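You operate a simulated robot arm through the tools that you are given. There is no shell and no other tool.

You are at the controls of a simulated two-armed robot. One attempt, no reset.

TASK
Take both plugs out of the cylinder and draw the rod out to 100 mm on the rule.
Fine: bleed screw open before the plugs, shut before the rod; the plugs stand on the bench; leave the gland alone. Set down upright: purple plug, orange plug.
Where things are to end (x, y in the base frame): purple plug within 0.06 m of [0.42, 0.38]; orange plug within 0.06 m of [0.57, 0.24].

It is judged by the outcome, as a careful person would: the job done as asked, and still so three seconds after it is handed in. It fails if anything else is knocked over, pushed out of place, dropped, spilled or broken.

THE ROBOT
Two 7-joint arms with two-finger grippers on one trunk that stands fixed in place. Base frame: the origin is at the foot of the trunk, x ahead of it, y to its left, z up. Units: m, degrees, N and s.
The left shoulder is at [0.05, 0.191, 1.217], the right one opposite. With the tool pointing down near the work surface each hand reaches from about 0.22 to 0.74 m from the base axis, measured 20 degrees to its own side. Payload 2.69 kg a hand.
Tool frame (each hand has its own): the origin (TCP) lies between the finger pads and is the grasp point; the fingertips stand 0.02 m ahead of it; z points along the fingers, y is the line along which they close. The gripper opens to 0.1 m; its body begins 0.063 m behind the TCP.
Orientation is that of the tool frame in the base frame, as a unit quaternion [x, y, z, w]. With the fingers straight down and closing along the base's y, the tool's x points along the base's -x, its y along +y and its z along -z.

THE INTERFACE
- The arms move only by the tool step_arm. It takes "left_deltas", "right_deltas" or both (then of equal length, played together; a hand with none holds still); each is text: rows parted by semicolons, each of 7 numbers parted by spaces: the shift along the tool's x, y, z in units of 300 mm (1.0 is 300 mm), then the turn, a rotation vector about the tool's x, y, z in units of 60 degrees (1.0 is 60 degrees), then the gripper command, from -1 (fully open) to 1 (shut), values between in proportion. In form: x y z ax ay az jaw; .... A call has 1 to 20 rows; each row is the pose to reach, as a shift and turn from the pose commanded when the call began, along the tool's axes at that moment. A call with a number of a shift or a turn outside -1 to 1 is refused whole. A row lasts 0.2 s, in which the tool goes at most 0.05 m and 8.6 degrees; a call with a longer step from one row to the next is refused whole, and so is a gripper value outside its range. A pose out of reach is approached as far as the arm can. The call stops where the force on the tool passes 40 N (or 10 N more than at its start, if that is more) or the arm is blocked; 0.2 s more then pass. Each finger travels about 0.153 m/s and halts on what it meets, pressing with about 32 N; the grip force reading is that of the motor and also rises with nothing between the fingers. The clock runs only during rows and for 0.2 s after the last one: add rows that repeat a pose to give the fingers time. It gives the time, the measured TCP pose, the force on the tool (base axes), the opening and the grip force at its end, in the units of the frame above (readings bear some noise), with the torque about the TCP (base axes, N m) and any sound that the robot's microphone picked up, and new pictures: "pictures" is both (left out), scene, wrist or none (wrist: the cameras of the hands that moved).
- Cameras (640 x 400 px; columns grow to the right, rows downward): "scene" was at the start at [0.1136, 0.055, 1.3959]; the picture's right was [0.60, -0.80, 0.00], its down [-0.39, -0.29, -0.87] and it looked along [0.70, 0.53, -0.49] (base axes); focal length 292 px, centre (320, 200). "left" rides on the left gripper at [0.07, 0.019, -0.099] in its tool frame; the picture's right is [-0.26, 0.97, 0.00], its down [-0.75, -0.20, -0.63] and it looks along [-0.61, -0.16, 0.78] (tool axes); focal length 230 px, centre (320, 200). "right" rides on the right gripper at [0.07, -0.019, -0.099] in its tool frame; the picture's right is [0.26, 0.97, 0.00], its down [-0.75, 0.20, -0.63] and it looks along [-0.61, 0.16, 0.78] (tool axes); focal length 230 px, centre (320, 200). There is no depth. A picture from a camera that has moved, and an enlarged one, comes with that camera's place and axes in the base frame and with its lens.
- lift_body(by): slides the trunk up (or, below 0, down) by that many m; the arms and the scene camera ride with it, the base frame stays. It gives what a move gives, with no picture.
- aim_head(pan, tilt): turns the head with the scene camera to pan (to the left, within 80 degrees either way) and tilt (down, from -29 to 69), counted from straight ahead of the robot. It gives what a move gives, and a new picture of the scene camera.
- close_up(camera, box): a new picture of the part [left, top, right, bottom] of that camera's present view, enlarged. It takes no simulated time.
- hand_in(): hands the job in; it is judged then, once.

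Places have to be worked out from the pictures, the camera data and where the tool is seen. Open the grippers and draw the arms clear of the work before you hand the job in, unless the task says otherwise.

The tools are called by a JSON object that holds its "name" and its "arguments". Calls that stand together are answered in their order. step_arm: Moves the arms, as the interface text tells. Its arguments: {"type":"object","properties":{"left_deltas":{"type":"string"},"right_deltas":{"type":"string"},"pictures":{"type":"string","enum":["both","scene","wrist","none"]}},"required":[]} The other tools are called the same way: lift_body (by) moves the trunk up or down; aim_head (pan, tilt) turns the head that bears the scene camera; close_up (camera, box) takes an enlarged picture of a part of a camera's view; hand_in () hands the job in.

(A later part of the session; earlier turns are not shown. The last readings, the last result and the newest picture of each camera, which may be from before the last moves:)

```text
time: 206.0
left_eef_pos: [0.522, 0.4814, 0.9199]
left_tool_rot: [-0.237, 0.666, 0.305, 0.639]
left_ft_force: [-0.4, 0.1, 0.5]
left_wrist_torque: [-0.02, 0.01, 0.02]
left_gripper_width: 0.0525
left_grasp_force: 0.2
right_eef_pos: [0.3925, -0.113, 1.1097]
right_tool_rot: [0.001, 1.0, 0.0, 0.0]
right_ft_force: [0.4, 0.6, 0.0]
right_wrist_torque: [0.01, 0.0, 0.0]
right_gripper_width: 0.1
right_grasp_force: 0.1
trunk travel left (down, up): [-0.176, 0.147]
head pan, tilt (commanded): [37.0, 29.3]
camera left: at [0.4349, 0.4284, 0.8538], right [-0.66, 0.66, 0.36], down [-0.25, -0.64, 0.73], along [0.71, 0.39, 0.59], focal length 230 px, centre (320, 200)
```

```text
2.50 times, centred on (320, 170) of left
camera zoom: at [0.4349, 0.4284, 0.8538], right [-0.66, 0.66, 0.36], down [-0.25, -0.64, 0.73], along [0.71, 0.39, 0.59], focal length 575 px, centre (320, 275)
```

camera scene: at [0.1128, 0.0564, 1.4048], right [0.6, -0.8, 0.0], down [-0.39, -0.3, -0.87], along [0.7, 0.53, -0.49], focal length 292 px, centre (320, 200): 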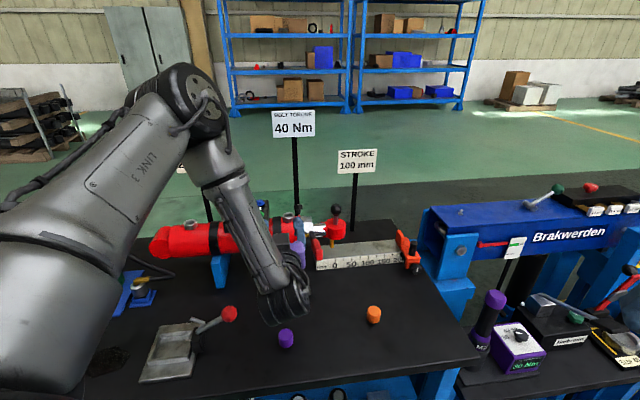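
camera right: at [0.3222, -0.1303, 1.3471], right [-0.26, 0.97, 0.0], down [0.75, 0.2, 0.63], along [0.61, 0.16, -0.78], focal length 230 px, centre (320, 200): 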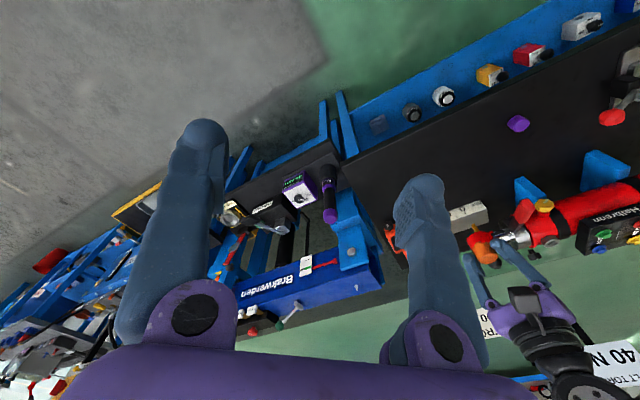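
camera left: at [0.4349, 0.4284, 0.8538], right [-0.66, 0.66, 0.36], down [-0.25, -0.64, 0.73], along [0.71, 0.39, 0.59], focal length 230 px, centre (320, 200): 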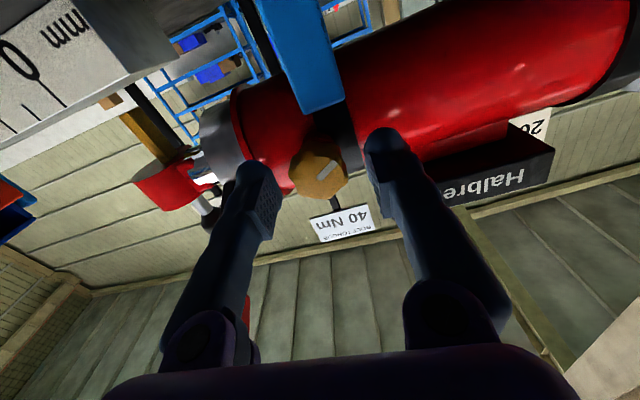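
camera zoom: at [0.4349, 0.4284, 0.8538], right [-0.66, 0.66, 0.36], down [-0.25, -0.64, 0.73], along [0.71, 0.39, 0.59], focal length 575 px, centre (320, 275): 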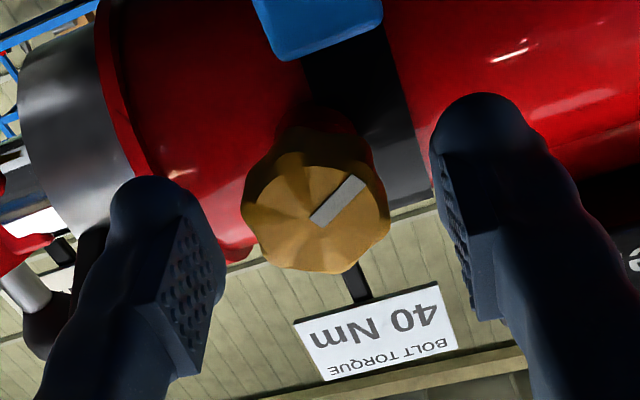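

Roll ≈6°, knob centred. Closing and turning clockwise 60°.

{"name": "step_arm", "arguments": {"left_deltas": "0 0 0.004 0 0 0 0.2; 0 0 0.004 0 0 0 0.4; 0 0 0.004 0 0 0 1; 0 0 0.004 0 0 0 1; 0 0 0.004 0 0 0.1 1; 0 0 0.004 0 0 0.2 1; 0 0 0.004 0 0 0.3 1; 0 0 0.004 0 0 0.4 1; 0 0 0.004 0 0 0.5 1; 0 0 0.004 0 0 0.6 1; 0 0 0.004 0 0 0.7 1; 0 0 0.004 0 0 0.8 1; 0 0 0.004 0 0 0.9 1; 0 0 0.004 0 0 1 1; 0 0 0.004 0 0 1 1", "pictures": "wrist"}}

{"name": "close_up", "arguments": {"camera": "left", "box": [240, 90, 400, 250]}}

```text
time: 209.2
left_eef_pos: [0.5243, 0.4805, 0.9198]
left_tool_rot: [0.129, 0.695, 0.583, 0.401]
left_ft_force: [11.0, -12.9, -6.0]
left_wrist_torque: [-0.01, 0.01, -0.4]
left_gripper_width: 0.0305
left_grasp_force: 44.8
right_eef_pos: [0.3932, -0.113, 1.1087]
right_tool_rot: [0.0, 1.0, 0.001, 0.0]
right_ft_force: [0.3, -0.7, 0.2]
right_wrist_torque: [-0.01, 0.0, 0.03]
right_gripper_width: 0.1002
right_grasp_force: 0.1
trunk travel left (down, up): [-0.176, 0.147]
head pan, tilt (commanded): [37.0, 29.3]
camera left: at [0.4045, 0.4609, 0.9096], right [-0.11, 0.11, 0.99], down [0.1, -0.99, 0.12], along [0.99, 0.11, 0.1], focal length 230 px, centre (320, 200)
```

left: 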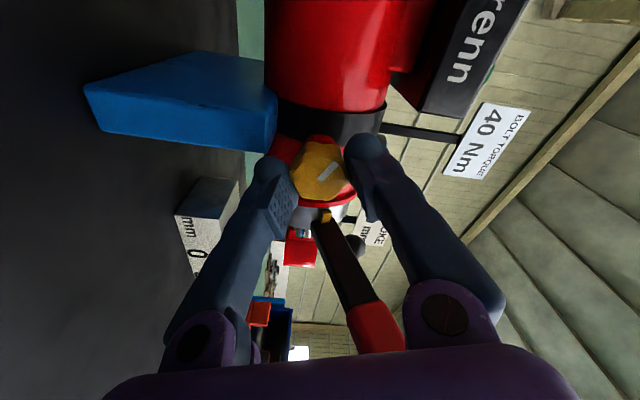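

```text
2.50 times, centred on (320, 170) of left
camera zoom: at [0.4045, 0.4609, 0.9096], right [-0.11, 0.11, 0.99], down [0.1, -0.99, 0.12], along [0.99, 0.11, 0.1], focal length 575 px, centre (320, 275)
```

zoom: 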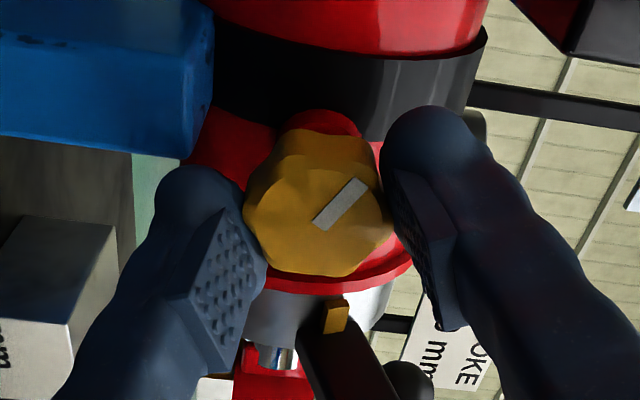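

The mark keeps its place relative to the hand, so the screw has turned 60° clockwise. Another 30° now, keeping clear of the lever.

{"name": "step_arm", "arguments": {"left_deltas": "0.002 0.002 0 0 0 0.1 1; 0.002 0.002 0 0 0 0.2 1; 0.002 0.002 0 0 0 0.3 1; 0.002 0.002 0 0 0 0.4 1; 0.002 0.002 0 0 0 0.5 1; 0.002 0.002 0 0 0 0.5 1", "pictures": "none"}}

{"name": "step_arm", "arguments": {"left_deltas": "0 0 0 0 0 0 0.2; 0 0 0 0 0 0 0; 0 0 0 0 0 -0.13 0; 0 0 0 0 0 -0.26 0; 0 0 0 0 0 -0.39 0; 0 0 0 0 0 -0.52 0; 0 0 0 0 0 -0.65 0; 0 0 0 0 0 -0.75 0; 0 0 0 0 0 -0.75 0", "pictures": "wrist"}}

{"name": "close_up", "arguments": {"camera": "left", "box": [240, 90, 400, 250]}}

```text
time: 210.6
left_eef_pos: [0.525, 0.4808, 0.9204]
left_tool_rot: [0.307, 0.639, 0.665, 0.235]
left_ft_force: [15.1, -20.1, -14.4]
left_wrist_torque: [-0.1, 0.09, -0.34]
left_gripper_width: 0.0303
left_grasp_force: 45.5
right_eef_pos: [0.3967, -0.114, 1.1079]
right_tool_rot: [0.001, 1.0, 0.001, -0.002]
right_ft_force: [0.6, 0.4, -0.4]
right_wrist_torque: [0.02, 0.01, 0.02]
right_gripper_width: 0.1
right_grasp_force: 0.1
trunk travel left (down, up): [-0.176, 0.147]
head pan, tilt (commanded): [37.0, 29.3]
```

```text
time: 212.6
left_eef_pos: [0.5221, 0.4829, 0.9215]
left_tool_rot: [0.037, 0.706, 0.525, 0.474]
left_ft_force: [-0.3, 0.9, -0.7]
left_wrist_torque: [0.01, 0.0, 0.01]
left_gripper_width: 0.0499
left_grasp_force: 0.1
right_eef_pos: [0.3934, -0.1114, 1.1095]
right_tool_rot: [0.0, 1.0, 0.0, 0.0]
right_ft_force: [-0.3, -0.5, -0.1]
right_wrist_torque: [0.01, -0.01, -0.01]
right_gripper_width: 0.0998
right_grasp_force: 0.0
trunk travel left (down, up): [-0.176, 0.147]
head pan, tilt (commanded): [37.0, 29.3]
camera left: at [0.4069, 0.459, 0.8921], right [-0.29, 0.29, 0.91], down [0.06, -0.95, 0.32], along [0.96, 0.14, 0.26], focal length 230 px, centre (320, 200)
```

left: 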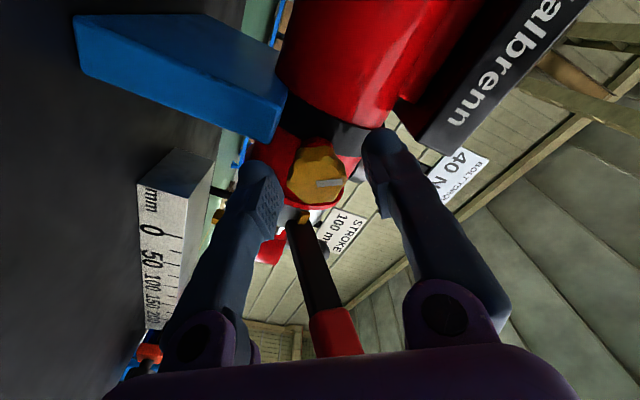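

```text
2.50 times, centred on (320, 170) of left
camera zoom: at [0.4069, 0.459, 0.8921], right [-0.29, 0.29, 0.91], down [0.06, -0.95, 0.32], along [0.96, 0.14, 0.26], focal length 575 px, centre (320, 275)
```

zoom: 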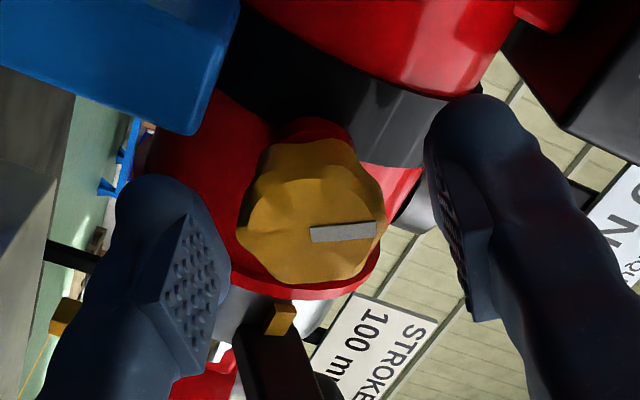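

About 30° remain by the mark. Re-gripping, with a small centring shift, and turning clockwise to the stop.

{"name": "step_arm", "arguments": {"left_deltas": "-0.002 -0.006 0 0 0 0 0; -0.002 -0.006 0 0 0 0 0.3; -0.002 -0.006 0 0 0 0 1; -0.002 -0.006 0 0 0 0 1; -0.002 -0.006 0 0 0 0.1 1; -0.002 -0.006 0 0 0 0.2 1; -0.002 -0.006 0 0 0 0.3 1; -0.002 -0.006 0 0 0 0.4 1; -0.002 -0.006 0 0 0 0.48 1; -0.002 -0.006 0 0 0 0.55 1; -0.002 -0.006 0 0 0 0.62 1; -0.002 -0.006 0 0 0 0.68 1; -0.002 -0.006 0 0 0 0.74 1; -0.002 -0.006 0 0 0 0.74 1", "pictures": "wrist"}}

{"name": "close_up", "arguments": {"camera": "left", "box": [240, 90, 400, 250]}}

```text
time: 215.6
left_eef_pos: [0.524, 0.4809, 0.9199]
left_tool_rot: [0.301, 0.639, 0.666, 0.24]
left_ft_force: [1.3, 2.1, 1.5]
left_wrist_torque: [-0.24, -0.23, -0.06]
left_gripper_width: 0.0307
left_grasp_force: 45.1
right_eef_pos: [0.3928, -0.1121, 1.1099]
right_tool_rot: [0.0, 1.0, 0.0, -0.001]
right_ft_force: [-0.2, 0.0, 0.2]
right_wrist_torque: [0.03, 0.0, 0.02]
right_gripper_width: 0.1001
right_grasp_force: 0.0
trunk travel left (down, up): [-0.176, 0.147]
head pan, tilt (commanded): [37.0, 29.3]
camera left: at [0.4067, 0.4588, 0.9453], right [0.25, -0.25, 0.94], down [0.07, -0.96, -0.27], along [0.97, 0.13, -0.22], focal length 230 px, centre (320, 200)
```

left: 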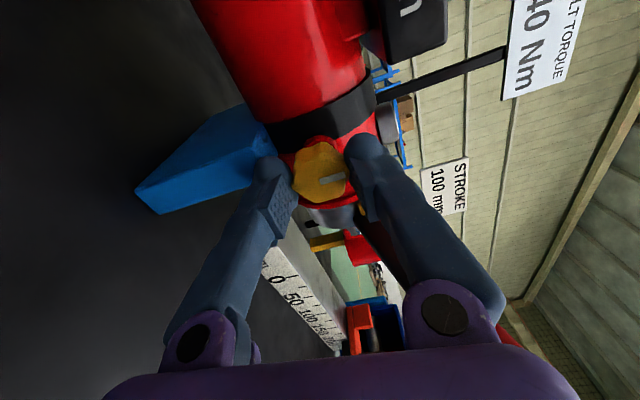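

```text
2.50 times, centred on (320, 170) of left
camera zoom: at [0.4067, 0.4588, 0.9453], right [0.25, -0.25, 0.94], down [0.07, -0.96, -0.27], along [0.97, 0.13, -0.22], focal length 575 px, centre (320, 275)
```

zoom: 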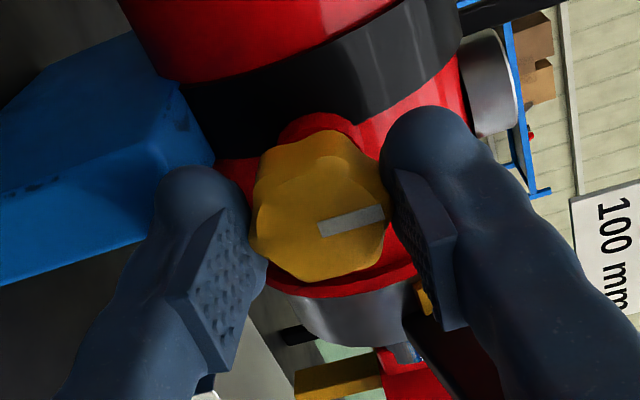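

The mark is upright again, just as at the start, and a steady 0.33 N m resists me: the bleed screw is shut at its stop. Releasing and backing straight off.

{"name": "step_arm", "arguments": {"left_deltas": "0 0 0 0 0 0 0.2; 0 0 0 0 0 0 -0.05; 0 0 0 0 0 0 -0.1; 0 0 -0.03 0 0 0 -0.1; 0 0 -0.06 0 0 0 -0.1; 0 0 -0.1 0 0 0 -0.1; 0 0 -0.14 0 0 0 -0.1; 0 0 -0.14 0 0 0 -0.1", "pictures": "wrist"}}

{"name": "close_up", "arguments": {"camera": "left", "box": [240, 80, 400, 240]}}

```text
time: 217.4
left_eef_pos: [0.495, 0.4526, 0.9209]
left_tool_rot: [0.3, 0.64, 0.665, 0.24]
left_ft_force: [-0.4, 0.5, -0.4]
left_wrist_torque: [0.03, 0.01, -0.03]
left_gripper_width: 0.0549
left_grasp_force: 0.0
right_eef_pos: [0.3937, -0.1124, 1.1082]
right_tool_rot: [0.0, 1.0, 0.0, 0.0]
right_ft_force: [0.6, -1.1, -0.2]
right_wrist_torque: [-0.02, 0.02, 0.0]
right_gripper_width: 0.1002
right_grasp_force: 0.0
trunk travel left (down, up): [-0.176, 0.147]
head pan, tilt (commanded): [37.0, 29.3]
camera left: at [0.377, 0.4295, 0.9457], right [0.25, -0.25, 0.94], down [0.07, -0.96, -0.27], along [0.97, 0.13, -0.22], focal length 230 px, centre (320, 200)
```

left: 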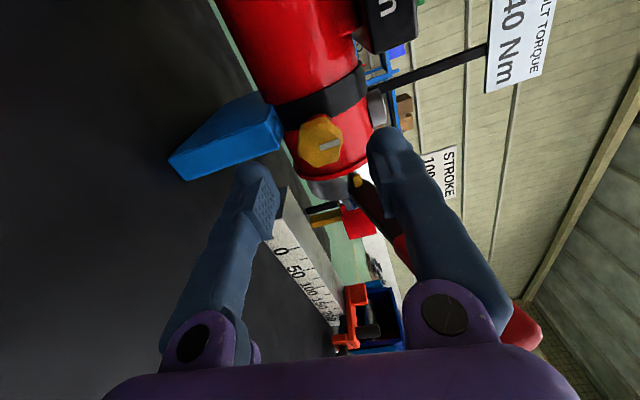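

```text
2.50 times, centred on (320, 160) of left
camera zoom: at [0.377, 0.4295, 0.9457], right [0.25, -0.25, 0.94], down [0.07, -0.96, -0.27], along [0.97, 0.13, -0.22], focal length 575 px, centre (320, 300)
```

zoom: 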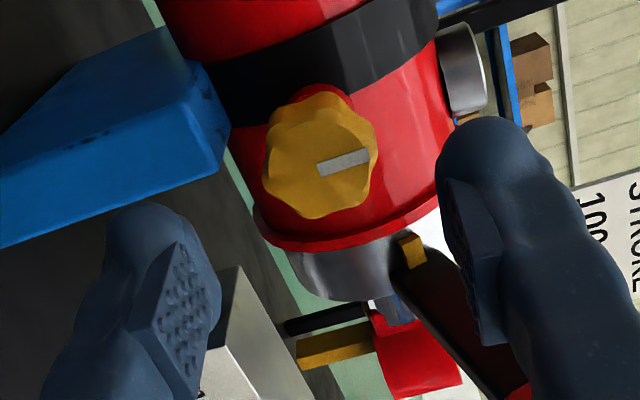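

The mark reads as at the start. Raising the trunk to clear the lever.

{"name": "lift_body", "arguments": {"by": 0.13}}

{"name": "close_up", "arguments": {"camera": "scene", "box": [180, 180, 480, 380]}}

```text
time: 218.9
left_eef_pos: [0.4947, 0.4517, 1.0501]
left_tool_rot: [0.302, 0.64, 0.665, 0.239]
left_ft_force: [0.4, 0.0, -0.2]
left_wrist_torque: [0.04, 0.0, 0.01]
left_gripper_width: 0.0552
left_grasp_force: 0.1
right_eef_pos: [0.3922, -0.1125, 1.2385]
right_tool_rot: [0.0, 1.0, 0.0, 0.0]
right_ft_force: [-0.6, -0.3, 0.1]
right_wrist_torque: [0.01, -0.01, -0.01]
right_gripper_width: 0.1002
right_grasp_force: 0.1
trunk travel left (down, up): [-0.306, 0.017]
head pan, tilt (commanded): [37.0, 29.3]
```

```text
2.00 times, centred on (330, 280) of scene
camera zoom: at [0.1138, 0.055, 1.4267], right [0.6, -0.8, 0.0], down [-0.39, -0.29, -0.87], along [0.7, 0.53, -0.49], focal length 584 px, centre (300, 40)
```

zoom: 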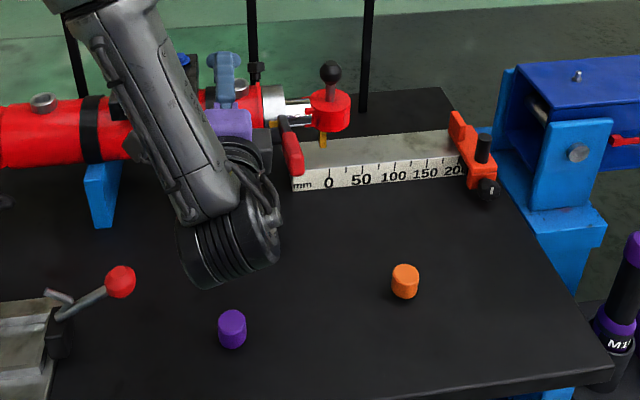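

Both plugs still stand. Now the rod: the ball on its end lies on the cylinder axis at about (0.69, 0.44, 0.985). I'll take it with the hand tilted forward and fingers closing along the rod's direction. First I roll the hand back while rising.

{"name": "step_arm", "arguments": {"left_deltas": "0 0.03 0 0 0 -0.12 -0.2; 0 0.06 0 0 0 -0.24 -0.2; 0 0.09 0 0 0 -0.37 -0.2; 0 0.12 0 0 0 -0.5 -0.2; 0 0.15 0 0 0 -0.63 -0.2; 0 0.18 0 0 0 -0.76 -0.2; 0 0.2 0 0 0 -0.88 -0.2; 0 0.2 0 0 0 -1 -0.2", "pictures": "none"}}

{"name": "step_arm", "arguments": {"left_deltas": "0 0 0 0 0 -0.12 -0.2; 0 0 0 0 0 -0.24 -0.2; 0 0 0 0 0 -0.37 -0.2; 0 0 0 0 0 -0.5 -0.2; 0 0 0 0 0 -0.6 -0.2; 0 0 0 0 0 -0.6 -0.2", "pictures": "none"}}

```text
time: 220.8
left_eef_pos: [0.4988, 0.4488, 1.1096]
left_tool_rot: [-0.06, 0.704, 0.454, 0.542]
left_ft_force: [-1.1, -0.1, 1.0]
left_wrist_torque: [-0.02, 0.0, 0.0]
left_gripper_width: 0.06
left_grasp_force: 0.1
right_eef_pos: [0.3938, -0.1118, 1.2389]
right_tool_rot: [0.0, 1.0, 0.0, -0.001]
right_ft_force: [-0.3, 0.3, 0.4]
right_wrist_torque: [0.03, 0.01, -0.01]
right_gripper_width: 0.0999
right_grasp_force: 0.0
trunk travel left (down, up): [-0.306, 0.017]
head pan, tilt (commanded): [37.0, 29.3]
```

```text
time: 222.2
left_eef_pos: [0.4996, 0.4488, 1.1097]
left_tool_rot: [-0.275, 0.651, 0.267, 0.655]
left_ft_force: [0.1, 0.1, 0.3]
left_wrist_torque: [0.01, -0.01, 0.0]
left_gripper_width: 0.0596
left_grasp_force: 0.0
right_eef_pos: [0.3927, -0.1117, 1.2398]
right_tool_rot: [0.0, 1.0, 0.0, 0.0]
right_ft_force: [-0.6, 1.4, 0.2]
right_wrist_torque: [-0.02, -0.03, 0.01]
right_gripper_width: 0.1001
right_grasp_force: 0.2
trunk travel left (down, up): [-0.306, 0.017]
head pan, tilt (commanded): [37.0, 29.3]
```

Level, roll 0. Now pitching down to about 36° from vertical while moving to a standoff above and in front of the ball.

{"name": "step_arm", "arguments": {"left_deltas": "0.008 -0.06 0.022 0 0.1125 0 -0.2; 0.016 -0.12 0.044 0 0.225 0 -0.2; 0.023 -0.18 0.065 0 0.3375 0 -0.2; 0.031 -0.24 0.087 0 0.45 0 -0.2; 0.039 -0.3 0.109 0 0.5625 0 -0.2; 0.047 -0.361 0.131 0 0.675 0 -0.2; 0.054 -0.421 0.152 0 0.7875 0 -0.2; 0.062 -0.481 0.174 0 0.9 0 -0.2; 0.062 -0.481 0.174 0 0.9 0 -0.2", "pictures": "both"}}

{"name": "close_up", "arguments": {"camera": "left", "box": [180, 60, 460, 260]}}

{"name": "close_up", "arguments": {"camera": "scene", "box": [280, 160, 440, 300]}}

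```text
time: 224.2
left_eef_pos: [0.6392, 0.3832, 1.0934]
left_tool_rot: [-0.365, 0.878, 0.112, 0.288]
left_ft_force: [-0.2, -0.3, -0.3]
left_wrist_torque: [0.01, 0.01, 0.0]
left_gripper_width: 0.0601
left_grasp_force: 0.0
right_eef_pos: [0.3939, -0.1124, 1.2392]
right_tool_rot: [0.0, 1.0, 0.0, 0.0]
right_ft_force: [0.7, 0.4, -0.5]
right_wrist_torque: [-0.03, -0.02, -0.03]
right_gripper_width: 0.1003
right_grasp_force: 0.0
trunk travel left (down, up): [-0.306, 0.017]
head pan, tilt (commanded): [37.0, 29.3]
camera scene: at [0.1132, 0.0551, 1.4268], right [0.6, -0.8, 0.0], down [-0.39, -0.29, -0.87], along [0.7, 0.53, -0.49], focal length 292 px, centre (320, 200)
camera left: at [0.5446, 0.3154, 1.1325], right [-0.54, 0.83, 0.14], down [0.3, 0.03, 0.95], along [0.79, 0.55, -0.27], focal length 230 px, centre (320, 200)
```

scene: 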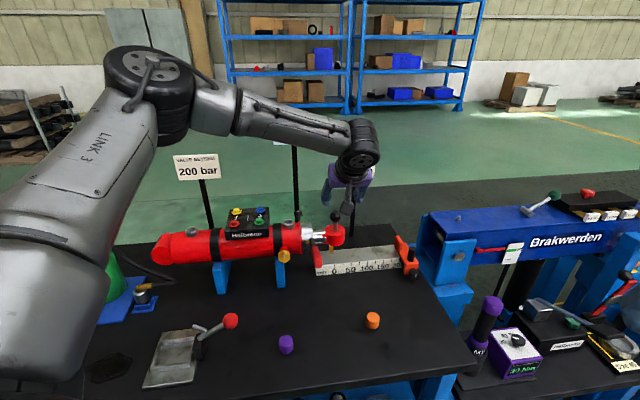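
left: 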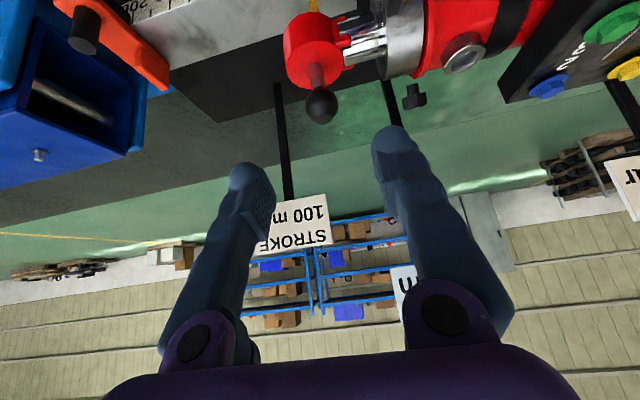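

```text
2.00 times, centred on (320, 160) of left
camera zoom: at [0.5446, 0.3154, 1.1325], right [-0.54, 0.83, 0.14], down [0.3, 0.03, 0.95], along [0.79, 0.55, -0.27], focal length 460 px, centre (320, 280)
```

zoom: 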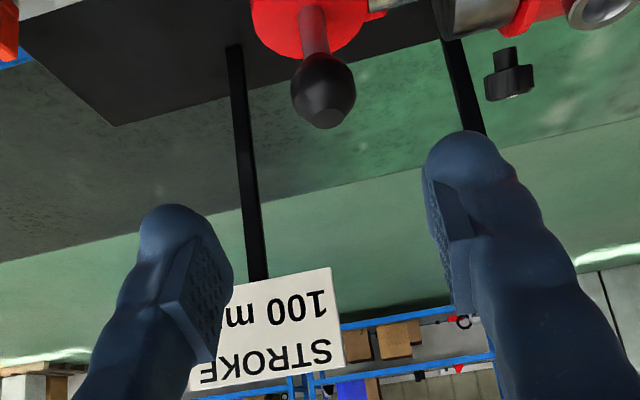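

```text
2.86 times, centred on (360, 230) of scene
camera zoom: at [0.1132, 0.0551, 1.4268], right [0.6, -0.8, 0.0], down [-0.39, -0.29, -0.87], along [0.7, 0.53, -0.49], focal length 834 px, centre (206, 114)
```

zoom: 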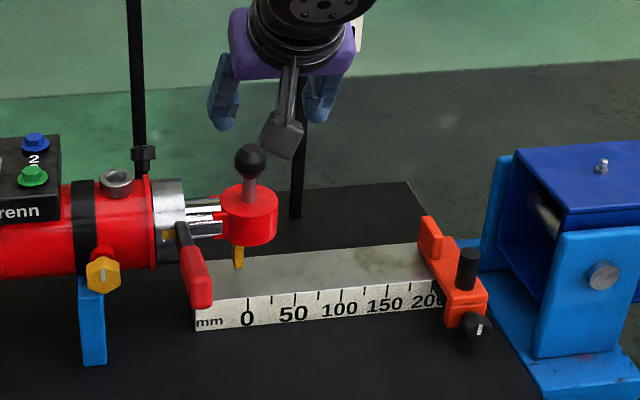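

The ball is at (0.695, 0.439, 0.982), almost straight along the tool axis, 136 mm ahead. The bleed screw's mark is upright in the scene view too. Advancing 90 mm along the axis, then checking.

{"name": "step_arm", "arguments": {"left_deltas": "0.002 0.002 0.06 0 0 0 -0.2; 0.003 0.003 0.12 0 0 0 -0.2; 0.005 0.005 0.18 0 0 0 -0.2; 0.006 0.006 0.24 0 0 0 -0.2; 0.006 0.006 0.3 0 0 0 -0.2; 0.006 0.006 0.3 0 0 0 -0.2", "pictures": "wrist"}}

{"name": "close_up", "arguments": {"camera": "left", "box": [200, 60, 440, 260]}}

{"name": "close_up", "arguments": {"camera": "scene", "box": [280, 160, 440, 300]}}

```text
time: 225.6
left_eef_pos: [0.665, 0.4216, 1.0235]
left_tool_rot: [-0.365, 0.878, 0.113, 0.288]
left_ft_force: [-0.1, -0.3, -1.0]
left_wrist_torque: [-0.02, 0.03, -0.02]
left_gripper_width: 0.0598
left_grasp_force: 0.0
left hand out of reach, approached as far as the arm can: row 5, 6
right_eef_pos: [0.3934, -0.1118, 1.2393]
right_tool_rot: [0.0, 1.0, 0.0, 0.001]
right_ft_force: [0.1, 1.2, 0.3]
right_wrist_torque: [0.02, 0.0, 0.01]
right_gripper_width: 0.1
right_grasp_force: 0.0
trunk travel left (down, up): [-0.306, 0.017]
head pan, tilt (commanded): [37.0, 29.3]
camera left: at [0.5717, 0.3547, 1.0621], right [-0.54, 0.83, 0.14], down [0.3, 0.03, 0.95], along [0.79, 0.55, -0.27], focal length 230 px, centre (320, 200)
```

left: 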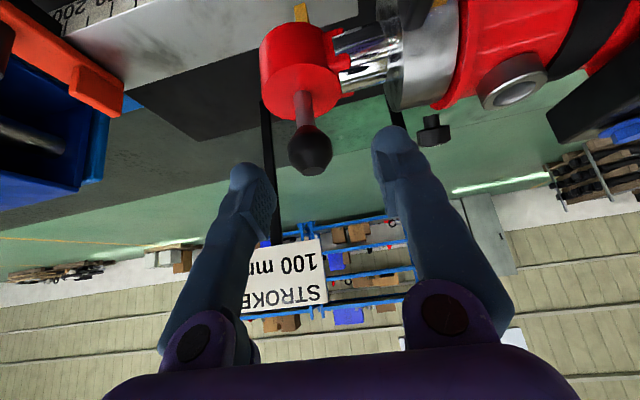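

```text
2.00 times, centred on (320, 160) of left
camera zoom: at [0.5717, 0.3547, 1.0621], right [-0.54, 0.83, 0.14], down [0.3, 0.03, 0.95], along [0.79, 0.55, -0.27], focal length 460 px, centre (320, 280)
```

zoom: 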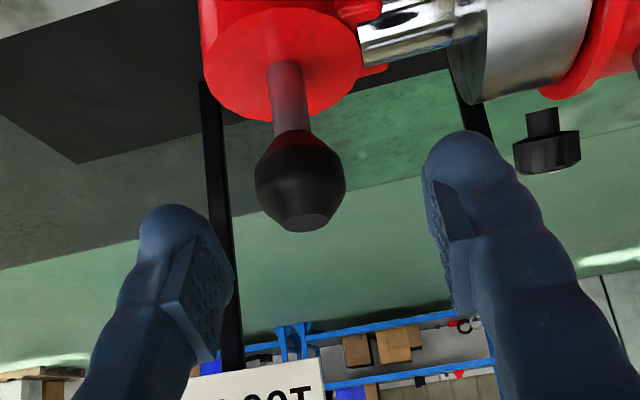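

```text
2.86 times, centred on (360, 230) of scene
camera zoom: at [0.1137, 0.0547, 1.4267], right [0.6, -0.8, 0.0], down [-0.39, -0.29, -0.87], along [0.7, 0.53, -0.49], focal length 834 px, centre (206, 114)
```

zoom: 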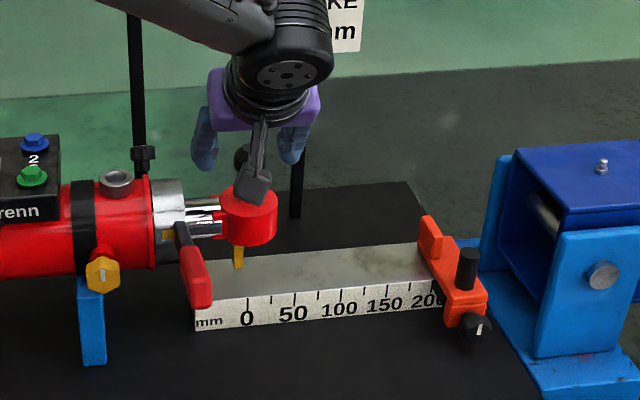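

The arm can't go lower in this posture either. As before, I'll raise the arm relative to the trunk and then lower the trunk.

{"name": "step_arm", "arguments": {"left_deltas": "-0.021 -0.006 -0.072 0 0 0 -0.2; -0.042 -0.012 -0.143 0 0 0 -0.2; -0.063 -0.018 -0.215 0 0 0 -0.2; -0.083 -0.024 -0.286 0 0 0 -0.2; -0.104 -0.03 -0.358 0 0 0 -0.2; -0.125 -0.036 -0.429 0 0 0 -0.2; -0.125 -0.036 -0.429 0 0 0 -0.2", "pictures": "none"}}

{"name": "lift_body", "arguments": {"by": -0.1}}

```text
time: 227.2
left_eef_pos: [0.6393, 0.3848, 1.1511]
left_tool_rot: [-0.366, 0.878, 0.114, 0.287]
left_ft_force: [0.1, 0.0, 0.0]
left_wrist_torque: [0.0, -0.01, -0.03]
left_gripper_width: 0.0601
left_grasp_force: 0.0
right_eef_pos: [0.3938, -0.1106, 1.2386]
right_tool_rot: [-0.001, 1.0, 0.0, 0.0]
right_ft_force: [1.1, -0.1, -0.2]
right_wrist_torque: [0.0, -0.01, 0.0]
right_gripper_width: 0.0999
right_grasp_force: 0.0
trunk travel left (down, up): [-0.306, 0.017]
head pan, tilt (commanded): [37.0, 29.3]
```

```text
time: 228.5
left_eef_pos: [0.6384, 0.3838, 1.0515]
left_tool_rot: [-0.365, 0.878, 0.114, 0.287]
left_ft_force: [0.5, -0.1, 0.0]
left_wrist_torque: [-0.01, -0.02, -0.05]
left_gripper_width: 0.0598
left_grasp_force: 0.0
right_eef_pos: [0.3934, -0.1127, 1.1395]
right_tool_rot: [0.0, 1.0, 0.0, 0.0]
right_ft_force: [0.1, 0.1, -0.3]
right_wrist_torque: [-0.02, 0.0, 0.02]
right_gripper_width: 0.0999
right_grasp_force: 0.0
trunk travel left (down, up): [-0.206, 0.117]
head pan, tilt (commanded): [37.0, 29.3]
```

Now aligning with the ball's axis and advancing to about 45 mm short of it.

{"name": "step_arm", "arguments": {"left_deltas": "-0.038 0 0.02 0 0 0 -0.2; -0.076 0 0.06 0 0 0 -0.2; -0.076 0 0.12 0 0 0 -0.2; -0.076 0 0.183 0 0 0 -0.2; -0.076 0 0.183 0 0 0 -0.2", "pictures": "wrist"}}

{"name": "close_up", "arguments": {"camera": "left", "box": [200, 60, 440, 260]}}

{"name": "close_up", "arguments": {"camera": "scene", "box": [280, 120, 440, 260]}}

```text
time: 229.7
left_eef_pos: [0.6755, 0.4202, 1.0201]
left_tool_rot: [-0.365, 0.878, 0.113, 0.288]
left_ft_force: [-0.2, 0.1, -0.1]
left_wrist_torque: [-0.01, 0.0, 0.01]
left_gripper_width: 0.06
left_grasp_force: 0.1
right_eef_pos: [0.3941, -0.113, 1.1386]
right_tool_rot: [0.0, 1.0, 0.001, 0.0]
right_ft_force: [0.0, -0.2, -0.9]
right_wrist_torque: [-0.01, 0.02, 0.0]
right_gripper_width: 0.1
right_grasp_force: 0.1
trunk travel left (down, up): [-0.206, 0.117]
head pan, tilt (commanded): [37.0, 29.3]
camera left: at [0.5808, 0.3521, 1.0597], right [-0.54, 0.83, 0.14], down [0.3, 0.03, 0.95], along [0.79, 0.55, -0.27], focal length 230 px, centre (320, 200)
```

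left: 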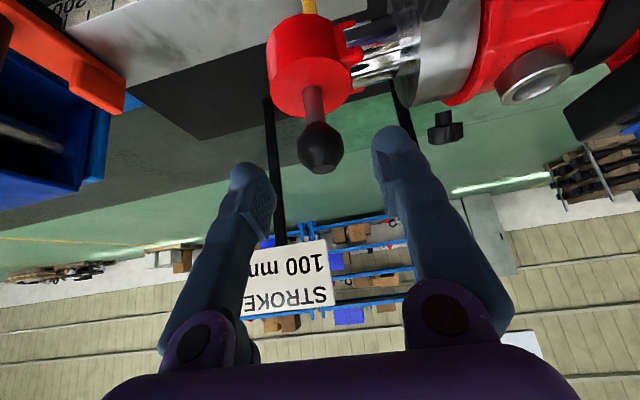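

```text
2.00 times, centred on (320, 160) of left
camera zoom: at [0.5808, 0.3521, 1.0597], right [-0.54, 0.83, 0.14], down [0.3, 0.03, 0.95], along [0.79, 0.55, -0.27], focal length 460 px, centre (320, 280)
```

zoom: 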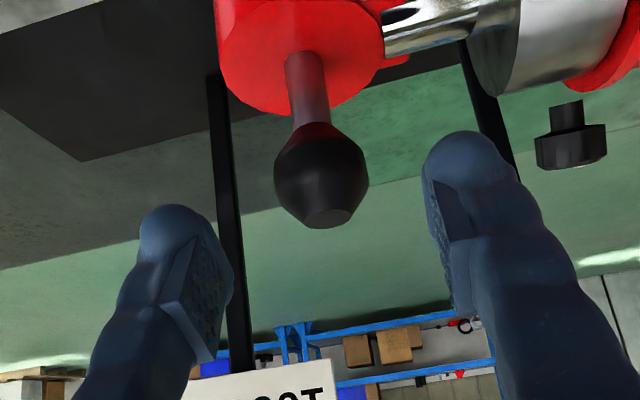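

```text
2.86 times, centred on (360, 190) of scene
camera zoom: at [0.1134, 0.0548, 1.3268], right [0.6, -0.8, 0.0], down [-0.39, -0.29, -0.87], along [0.7, 0.53, -0.49], focal length 834 px, centre (206, 229)
```

zoom: 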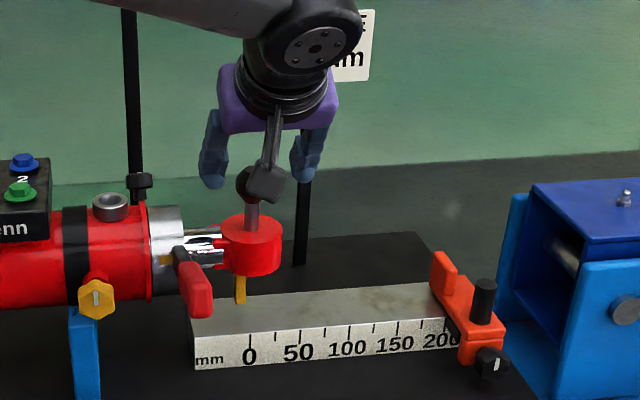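

The ball is centred on the tool axis 47 mm ahead, within reach. Advancing to it with jaws at 60 mm, then closing on the ball.

{"name": "step_arm", "arguments": {"left_deltas": "0 0 0.04 0 0 0 -0.2; 0 0 0.08 0 0 0 -0.2; 0 0 0.12 0 0 0 -0.2; 0 0 0.15 0 0 0 -0.2; 0 0 0.15 0 0 0 0.1; 0 0 0.15 0 0 0 0.3; 0 0 0.15 0 0 0 1; 0 0 0.15 0 0 0 1", "pictures": "wrist"}}

{"name": "close_up", "arguments": {"camera": "left", "box": [200, 60, 440, 260]}}

{"name": "close_up", "arguments": {"camera": "scene", "box": [280, 120, 440, 260]}}

```text
time: 231.5
left_eef_pos: [0.6943, 0.4391, 0.9837]
left_tool_rot: [-0.366, 0.878, 0.114, 0.287]
left_ft_force: [-1.0, 0.6, 0.0]
left_wrist_torque: [0.12, -0.15, -0.04]
left_gripper_width: 0.0246
left_grasp_force: 44.7
right_eef_pos: [0.3938, -0.112, 1.1394]
right_tool_rot: [-0.001, 1.0, -0.001, 0.0]
right_ft_force: [-0.7, -0.4, -0.4]
right_wrist_torque: [-0.02, -0.01, 0.03]
right_gripper_width: 0.0999
right_grasp_force: 0.0
trunk travel left (down, up): [-0.206, 0.117]
head pan, tilt (commanded): [37.0, 29.3]
camera left: at [0.6, 0.3711, 1.0228], right [-0.54, 0.83, 0.14], down [0.3, 0.03, 0.95], along [0.79, 0.55, -0.27], focal length 230 px, centre (320, 200)
```

left: 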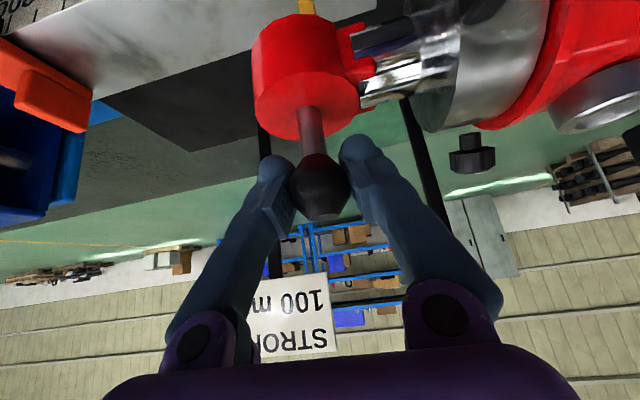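

```text
2.00 times, centred on (320, 160) of left
camera zoom: at [0.6, 0.3711, 1.0228], right [-0.54, 0.83, 0.14], down [0.3, 0.03, 0.95], along [0.79, 0.55, -0.27], focal length 460 px, centre (320, 280)
```

zoom: 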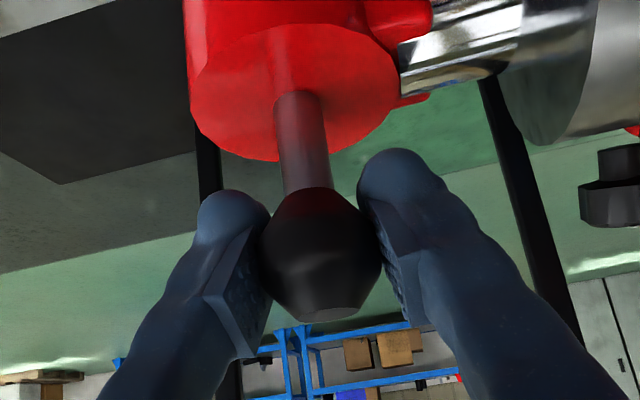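

```text
2.86 times, centred on (360, 190) of scene
camera zoom: at [0.1136, 0.0551, 1.3267], right [0.6, -0.8, 0.0], down [-0.39, -0.29, -0.87], along [0.7, 0.53, -0.49], focal length 834 px, centre (206, 229)
```

zoom: 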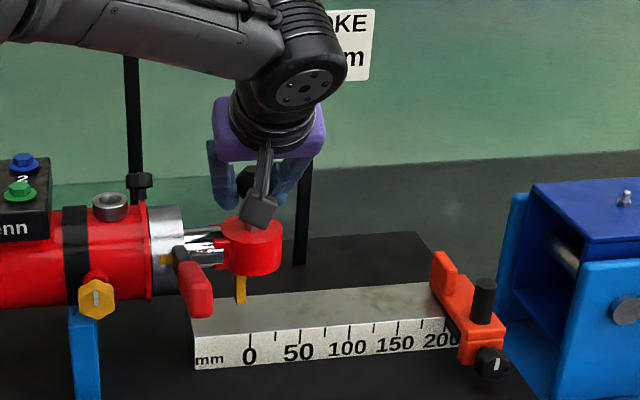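

Ball gripped, forces near zero. Pulling gently along the rod axis, first 10 mm, to feel the resistance.

{"name": "step_arm", "arguments": {"left_deltas": "0 -0.007 0 0 0 0 1; 0 -0.013 0 0 0 0 1; 0 -0.02 0 0 0 0 1; 0 -0.027 0 0 0 0 1; 0 -0.033 0 0 0 0 1; 0 -0.033 0 0 0 0 1", "pictures": "none"}}

{"name": "close_up", "arguments": {"camera": "scene", "box": [280, 180, 440, 280]}}

```text
time: 232.9
left_eef_pos: [0.6978, 0.4356, 0.9833]
left_tool_rot: [-0.366, 0.878, 0.112, 0.287]
left_ft_force: [-0.3, 14.3, -5.5]
left_wrist_torque: [0.12, -0.19, 0.14]
left_gripper_width: 0.0245
left_grasp_force: 44.7
left hand out of reach, approached as far as the arm can: row 4, 5, 6
right_eef_pos: [0.3937, -0.1109, 1.1388]
right_tool_rot: [0.0, 1.0, -0.001, -0.002]
right_ft_force: [0.2, 0.4, 0.2]
right_wrist_torque: [0.01, -0.02, 0.03]
right_gripper_width: 0.1001
right_grasp_force: 0.0
trunk travel left (down, up): [-0.206, 0.117]
head pan, tilt (commanded): [37.0, 29.3]
```

```text
4.00 times, centred on (360, 230) of scene
camera zoom: at [0.1143, 0.0569, 1.3265], right [0.6, -0.8, 0.0], down [-0.39, -0.3, -0.87], along [0.7, 0.52, -0.49], focal length 1168 px, centre (160, 80)
```

zoom: 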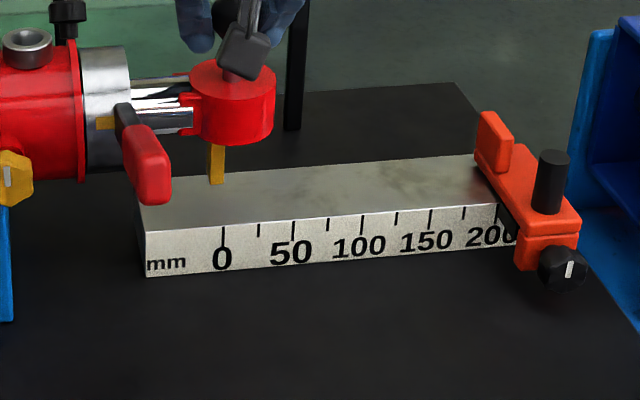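

The rod slides with about 14 N, but the arm runs out in this posture. I'll let go and come back with a flatter hand and a lower trunk, which shortens the reach needed.

{"name": "step_arm", "arguments": {"left_deltas": "0 0.006 0 0 0 0 0.5; 0 0.006 0 0 0 0 0.2; 0 0.006 0 0 0 0 -0.2; 0 0.006 0 0 0 0 -0.2; 0 0.006 -0.05 0 0 0 -0.2; 0 0.006 -0.12 0 0 0 -0.2; 0 0.006 -0.2 0 0 0 -0.2; 0 0.006 -0.28 0 0 0 -0.2", "pictures": "none"}}

{"name": "close_up", "arguments": {"camera": "scene", "box": [280, 160, 440, 280]}}

{"name": "close_up", "arguments": {"camera": "left", "box": [120, 0, 480, 240]}}

```text
time: 234.7
left_eef_pos: [0.6588, 0.4004, 1.0538]
left_tool_rot: [-0.365, 0.878, 0.114, 0.288]
left_ft_force: [-0.2, 0.0, -0.4]
left_wrist_torque: [0.01, 0.0, -0.01]
left_gripper_width: 0.0599
left_grasp_force: 0.1
right_eef_pos: [0.3936, -0.1128, 1.139]
right_tool_rot: [0.0, 1.0, -0.001, 0.0]
right_ft_force: [-0.1, 0.2, 0.2]
right_wrist_torque: [0.0, -0.04, 0.02]
right_gripper_width: 0.0998
right_grasp_force: 0.0
trunk travel left (down, up): [-0.206, 0.117]
head pan, tilt (commanded): [37.0, 29.3]
```

```text
3.33 times, centred on (360, 220) of scene
camera zoom: at [0.1132, 0.0547, 1.3268], right [0.6, -0.8, 0.0], down [-0.39, -0.29, -0.87], along [0.7, 0.53, -0.49], focal length 973 px, centre (187, 133)
```

zoom: 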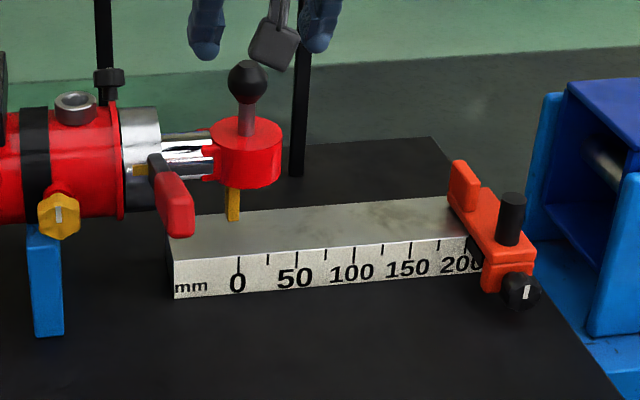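

```text
1.67 times, centred on (300, 120) of left
camera zoom: at [0.5657, 0.3323, 1.0931], right [-0.54, 0.83, 0.14], down [0.3, 0.03, 0.95], along [0.79, 0.55, -0.27], focal length 384 px, centre (353, 333)
```

zoom: 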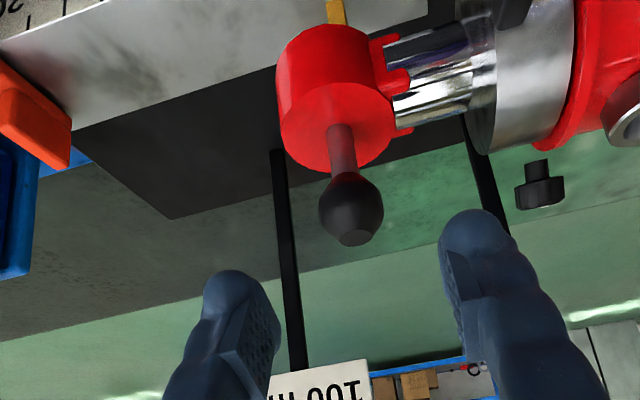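

Rod end is free-standing and moved about 4 mm. Now pitching the hand flatter by 24° while rising, then lowering the trunk 0.1 m.

{"name": "step_arm", "arguments": {"left_deltas": "-0.019 -0.003 -0.062 0 -0.1 0 -0.2; -0.038 -0.006 -0.125 0 -0.2 0 -0.2; -0.058 -0.01 -0.187 0 -0.3 0 -0.2; -0.077 -0.013 -0.249 0 -0.4 0 -0.2; -0.077 -0.013 -0.249 0 -0.4 0 -0.2", "pictures": "none"}}

{"name": "lift_body", "arguments": {"by": -0.1}}

{"name": "close_up", "arguments": {"camera": "left", "box": [120, 0, 480, 240]}}

{"name": "close_up", "arguments": {"camera": "scene", "box": [260, 80, 440, 220]}}

```text
time: 235.9
left_eef_pos: [0.6454, 0.3788, 1.1261]
left_tool_rot: [-0.334, 0.799, 0.188, 0.464]
left_ft_force: [-0.1, 0.1, -0.7]
left_wrist_torque: [0.02, 0.01, 0.0]
left_gripper_width: 0.0598
left_grasp_force: 0.1
right_eef_pos: [0.3945, -0.1122, 1.1396]
right_tool_rot: [0.0, 1.0, 0.0, 0.0]
right_ft_force: [-0.3, -0.9, 0.9]
right_wrist_torque: [-0.01, -0.01, 0.01]
right_gripper_width: 0.1001
right_grasp_force: 0.1
trunk travel left (down, up): [-0.206, 0.117]
head pan, tilt (commanded): [37.0, 29.3]
```

```text
time: 237.2
left_eef_pos: [0.6454, 0.3799, 1.027]
left_tool_rot: [-0.334, 0.799, 0.186, 0.464]
left_ft_force: [-0.7, 0.2, -0.6]
left_wrist_torque: [-0.01, 0.03, -0.01]
left_gripper_width: 0.0597
left_grasp_force: 0.1
right_eef_pos: [0.3929, -0.1113, 1.0383]
right_tool_rot: [0.0, 1.0, 0.0, 0.001]
right_ft_force: [-0.9, -0.1, -0.4]
right_wrist_torque: [-0.02, -0.01, 0.01]
right_gripper_width: 0.1003
right_grasp_force: 0.1
trunk travel left (down, up): [-0.106, 0.217]
head pan, tilt (commanded): [37.0, 29.3]
```

```text
1.67 times, centred on (300, 120) of left
camera zoom: at [0.5471, 0.3071, 1.0157], right [-0.59, 0.78, 0.21], down [0.01, -0.25, 0.97], along [0.8, 0.58, 0.14], focal length 384 px, centre (353, 333)
```

zoom: 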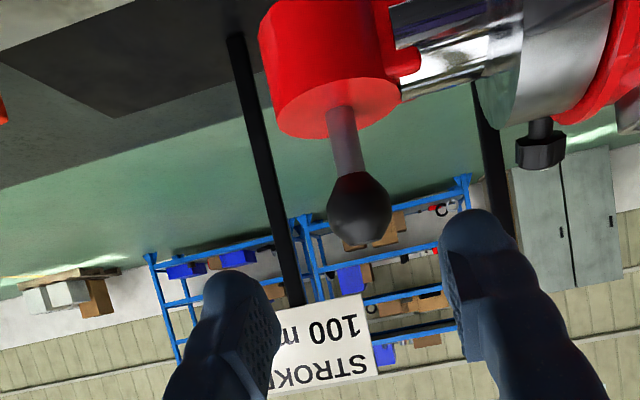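

```text
2.86 times, centred on (350, 150) of scene
camera zoom: at [0.1134, 0.0549, 1.2268], right [0.6, -0.8, 0.0], down [-0.39, -0.29, -0.87], along [0.7, 0.53, -0.49], focal length 834 px, centre (234, 343)
```

zoom: 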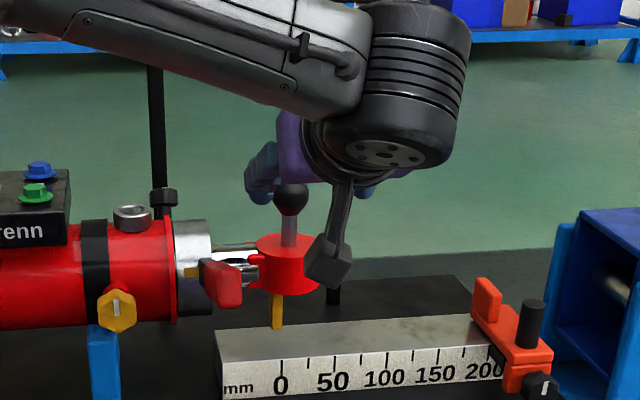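

Before gripping again I'll test, in free space beside the ball, whether the arm can reach the 100 mm end position in this posture.

{"name": "step_arm", "arguments": {"left_deltas": "0 -0.067 0 0 0 0 -0.2; 0 -0.133 0 0 0 0 -0.2; 0 -0.2 0 0 0 0 -0.2; 0 -0.267 0 0 0 0 -0.2; 0 -0.333 0 0 0 0 -0.2; 0 -0.333 0.08 0 0 0 -0.2; 0 -0.333 0.16 0 0 0 -0.2; 0 -0.333 0.23 0 0 0 -0.2; 0 -0.333 0.3 0 0 0 -0.2; 0 -0.333 0.3 0 0 0 -0.2", "pictures": "scene"}}

```text
time: 239.4
left_eef_pos: [0.7159, 0.3884, 0.9989]
left_tool_rot: [-0.33, 0.798, 0.185, 0.469]
left_ft_force: [-3.4, -27.9, 17.8]
left_wrist_torque: [0.39, 0.4, 0.63]
left_gripper_width: 0.0499
left_grasp_force: 0.1
left hand out of reach, approached as far as the arm can: row 3, 4, 5, 6, 7, 8, 9, 10
right_eef_pos: [0.3911, -0.1151, 1.0395]
right_tool_rot: [0.0, 1.0, 0.003, 0.002]
right_ft_force: [-0.2, 0.3, 0.5]
right_wrist_torque: [-0.01, -0.03, 0.04]
right_gripper_width: 0.0997
right_grasp_force: 0.0
trunk travel left (down, up): [-0.106, 0.217]
head pan, tilt (commanded): [37.0, 29.3]
camera scene: at [0.1112, 0.0506, 1.2275], right [0.6, -0.8, 0.0], down [-0.39, -0.29, -0.87], along [0.7, 0.53, -0.48], focal length 292 px, centre (320, 200)
```

scene: 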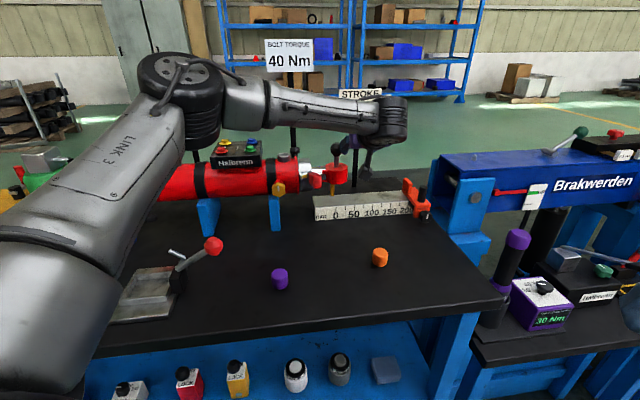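

That stopped short and a finger is now pressing on the ball. Backing straight off and checking.

{"name": "step_arm", "arguments": {"left_deltas": "0 0 -0.05 0 0 0 -0.2; 0 0 -0.12 0 0 0 -0.2; 0 0 -0.2 0 0 0 -0.2; 0 0 -0.28 0 0 0 -0.2", "pictures": "both"}}

{"name": "close_up", "arguments": {"camera": "scene", "box": [260, 120, 440, 240]}}

{"name": "close_up", "arguments": {"camera": "left", "box": [120, 0, 520, 240]}}

```text
time: 240.4
left_eef_pos: [0.6656, 0.344, 1.0366]
left_tool_rot: [-0.334, 0.799, 0.188, 0.464]
left_ft_force: [0.5, -0.1, -0.7]
left_wrist_torque: [-0.03, 0.01, -0.05]
left_gripper_width: 0.0599
left_grasp_force: 0.1
right_eef_pos: [0.393, -0.1108, 1.0392]
right_tool_rot: [0.0, 1.0, -0.001, 0.001]
right_ft_force: [-0.9, 1.1, 0.6]
right_wrist_torque: [-0.03, 0.02, 0.02]
right_gripper_width: 0.0998
right_grasp_force: 0.0
trunk travel left (down, up): [-0.106, 0.217]
head pan, tilt (commanded): [37.0, 29.3]
camera scene: at [0.1135, 0.0547, 1.2267], right [0.6, -0.8, 0.0], down [-0.39, -0.29, -0.87], along [0.7, 0.53, -0.49], focal length 292 px, centre (320, 200)
camera left: at [0.567, 0.2712, 1.0252], right [-0.59, 0.78, 0.21], down [0.01, -0.26, 0.97], along [0.8, 0.58, 0.14], focal length 230 px, centre (320, 200)
```

scene: 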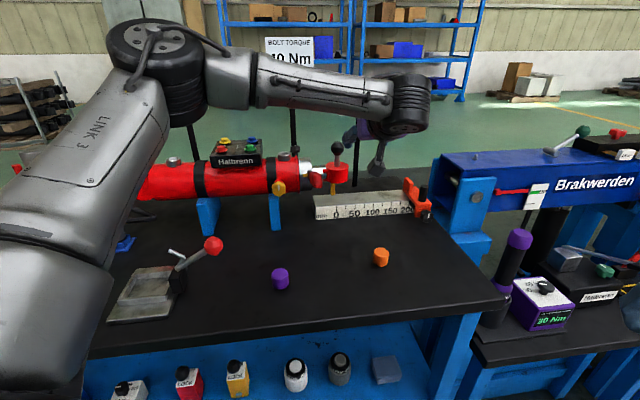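
left: 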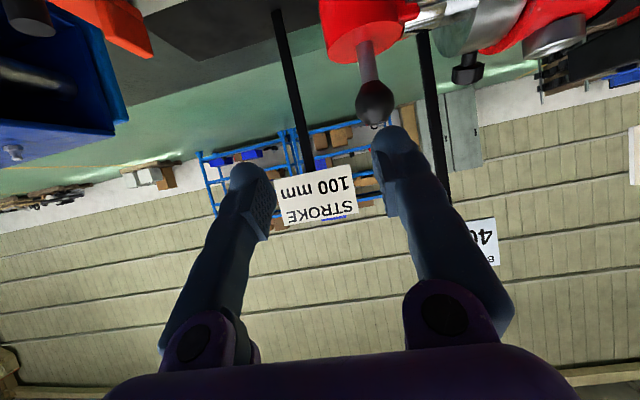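

```text
3.33 times, centred on (350, 180) of scene
camera zoom: at [0.1135, 0.0547, 1.2267], right [0.6, -0.8, 0.0], down [-0.39, -0.29, -0.87], along [0.7, 0.53, -0.49], focal length 973 px, centre (220, 267)
```

zoom: 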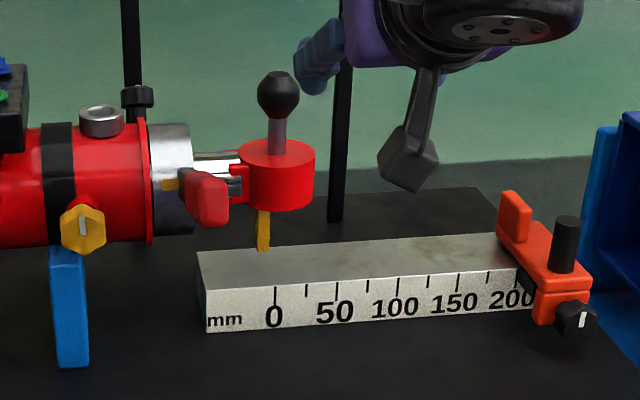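

```text
1.60 times, centred on (320, 120) of left
camera zoom: at [0.567, 0.2712, 1.0252], right [-0.59, 0.78, 0.21], down [0.01, -0.26, 0.97], along [0.8, 0.58, 0.14], focal length 368 px, centre (320, 328)
```

zoom: 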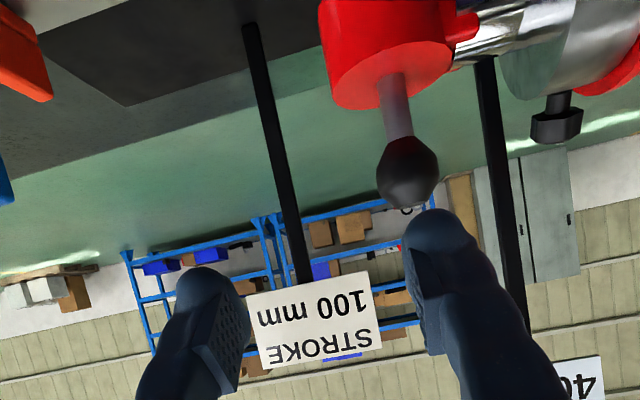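

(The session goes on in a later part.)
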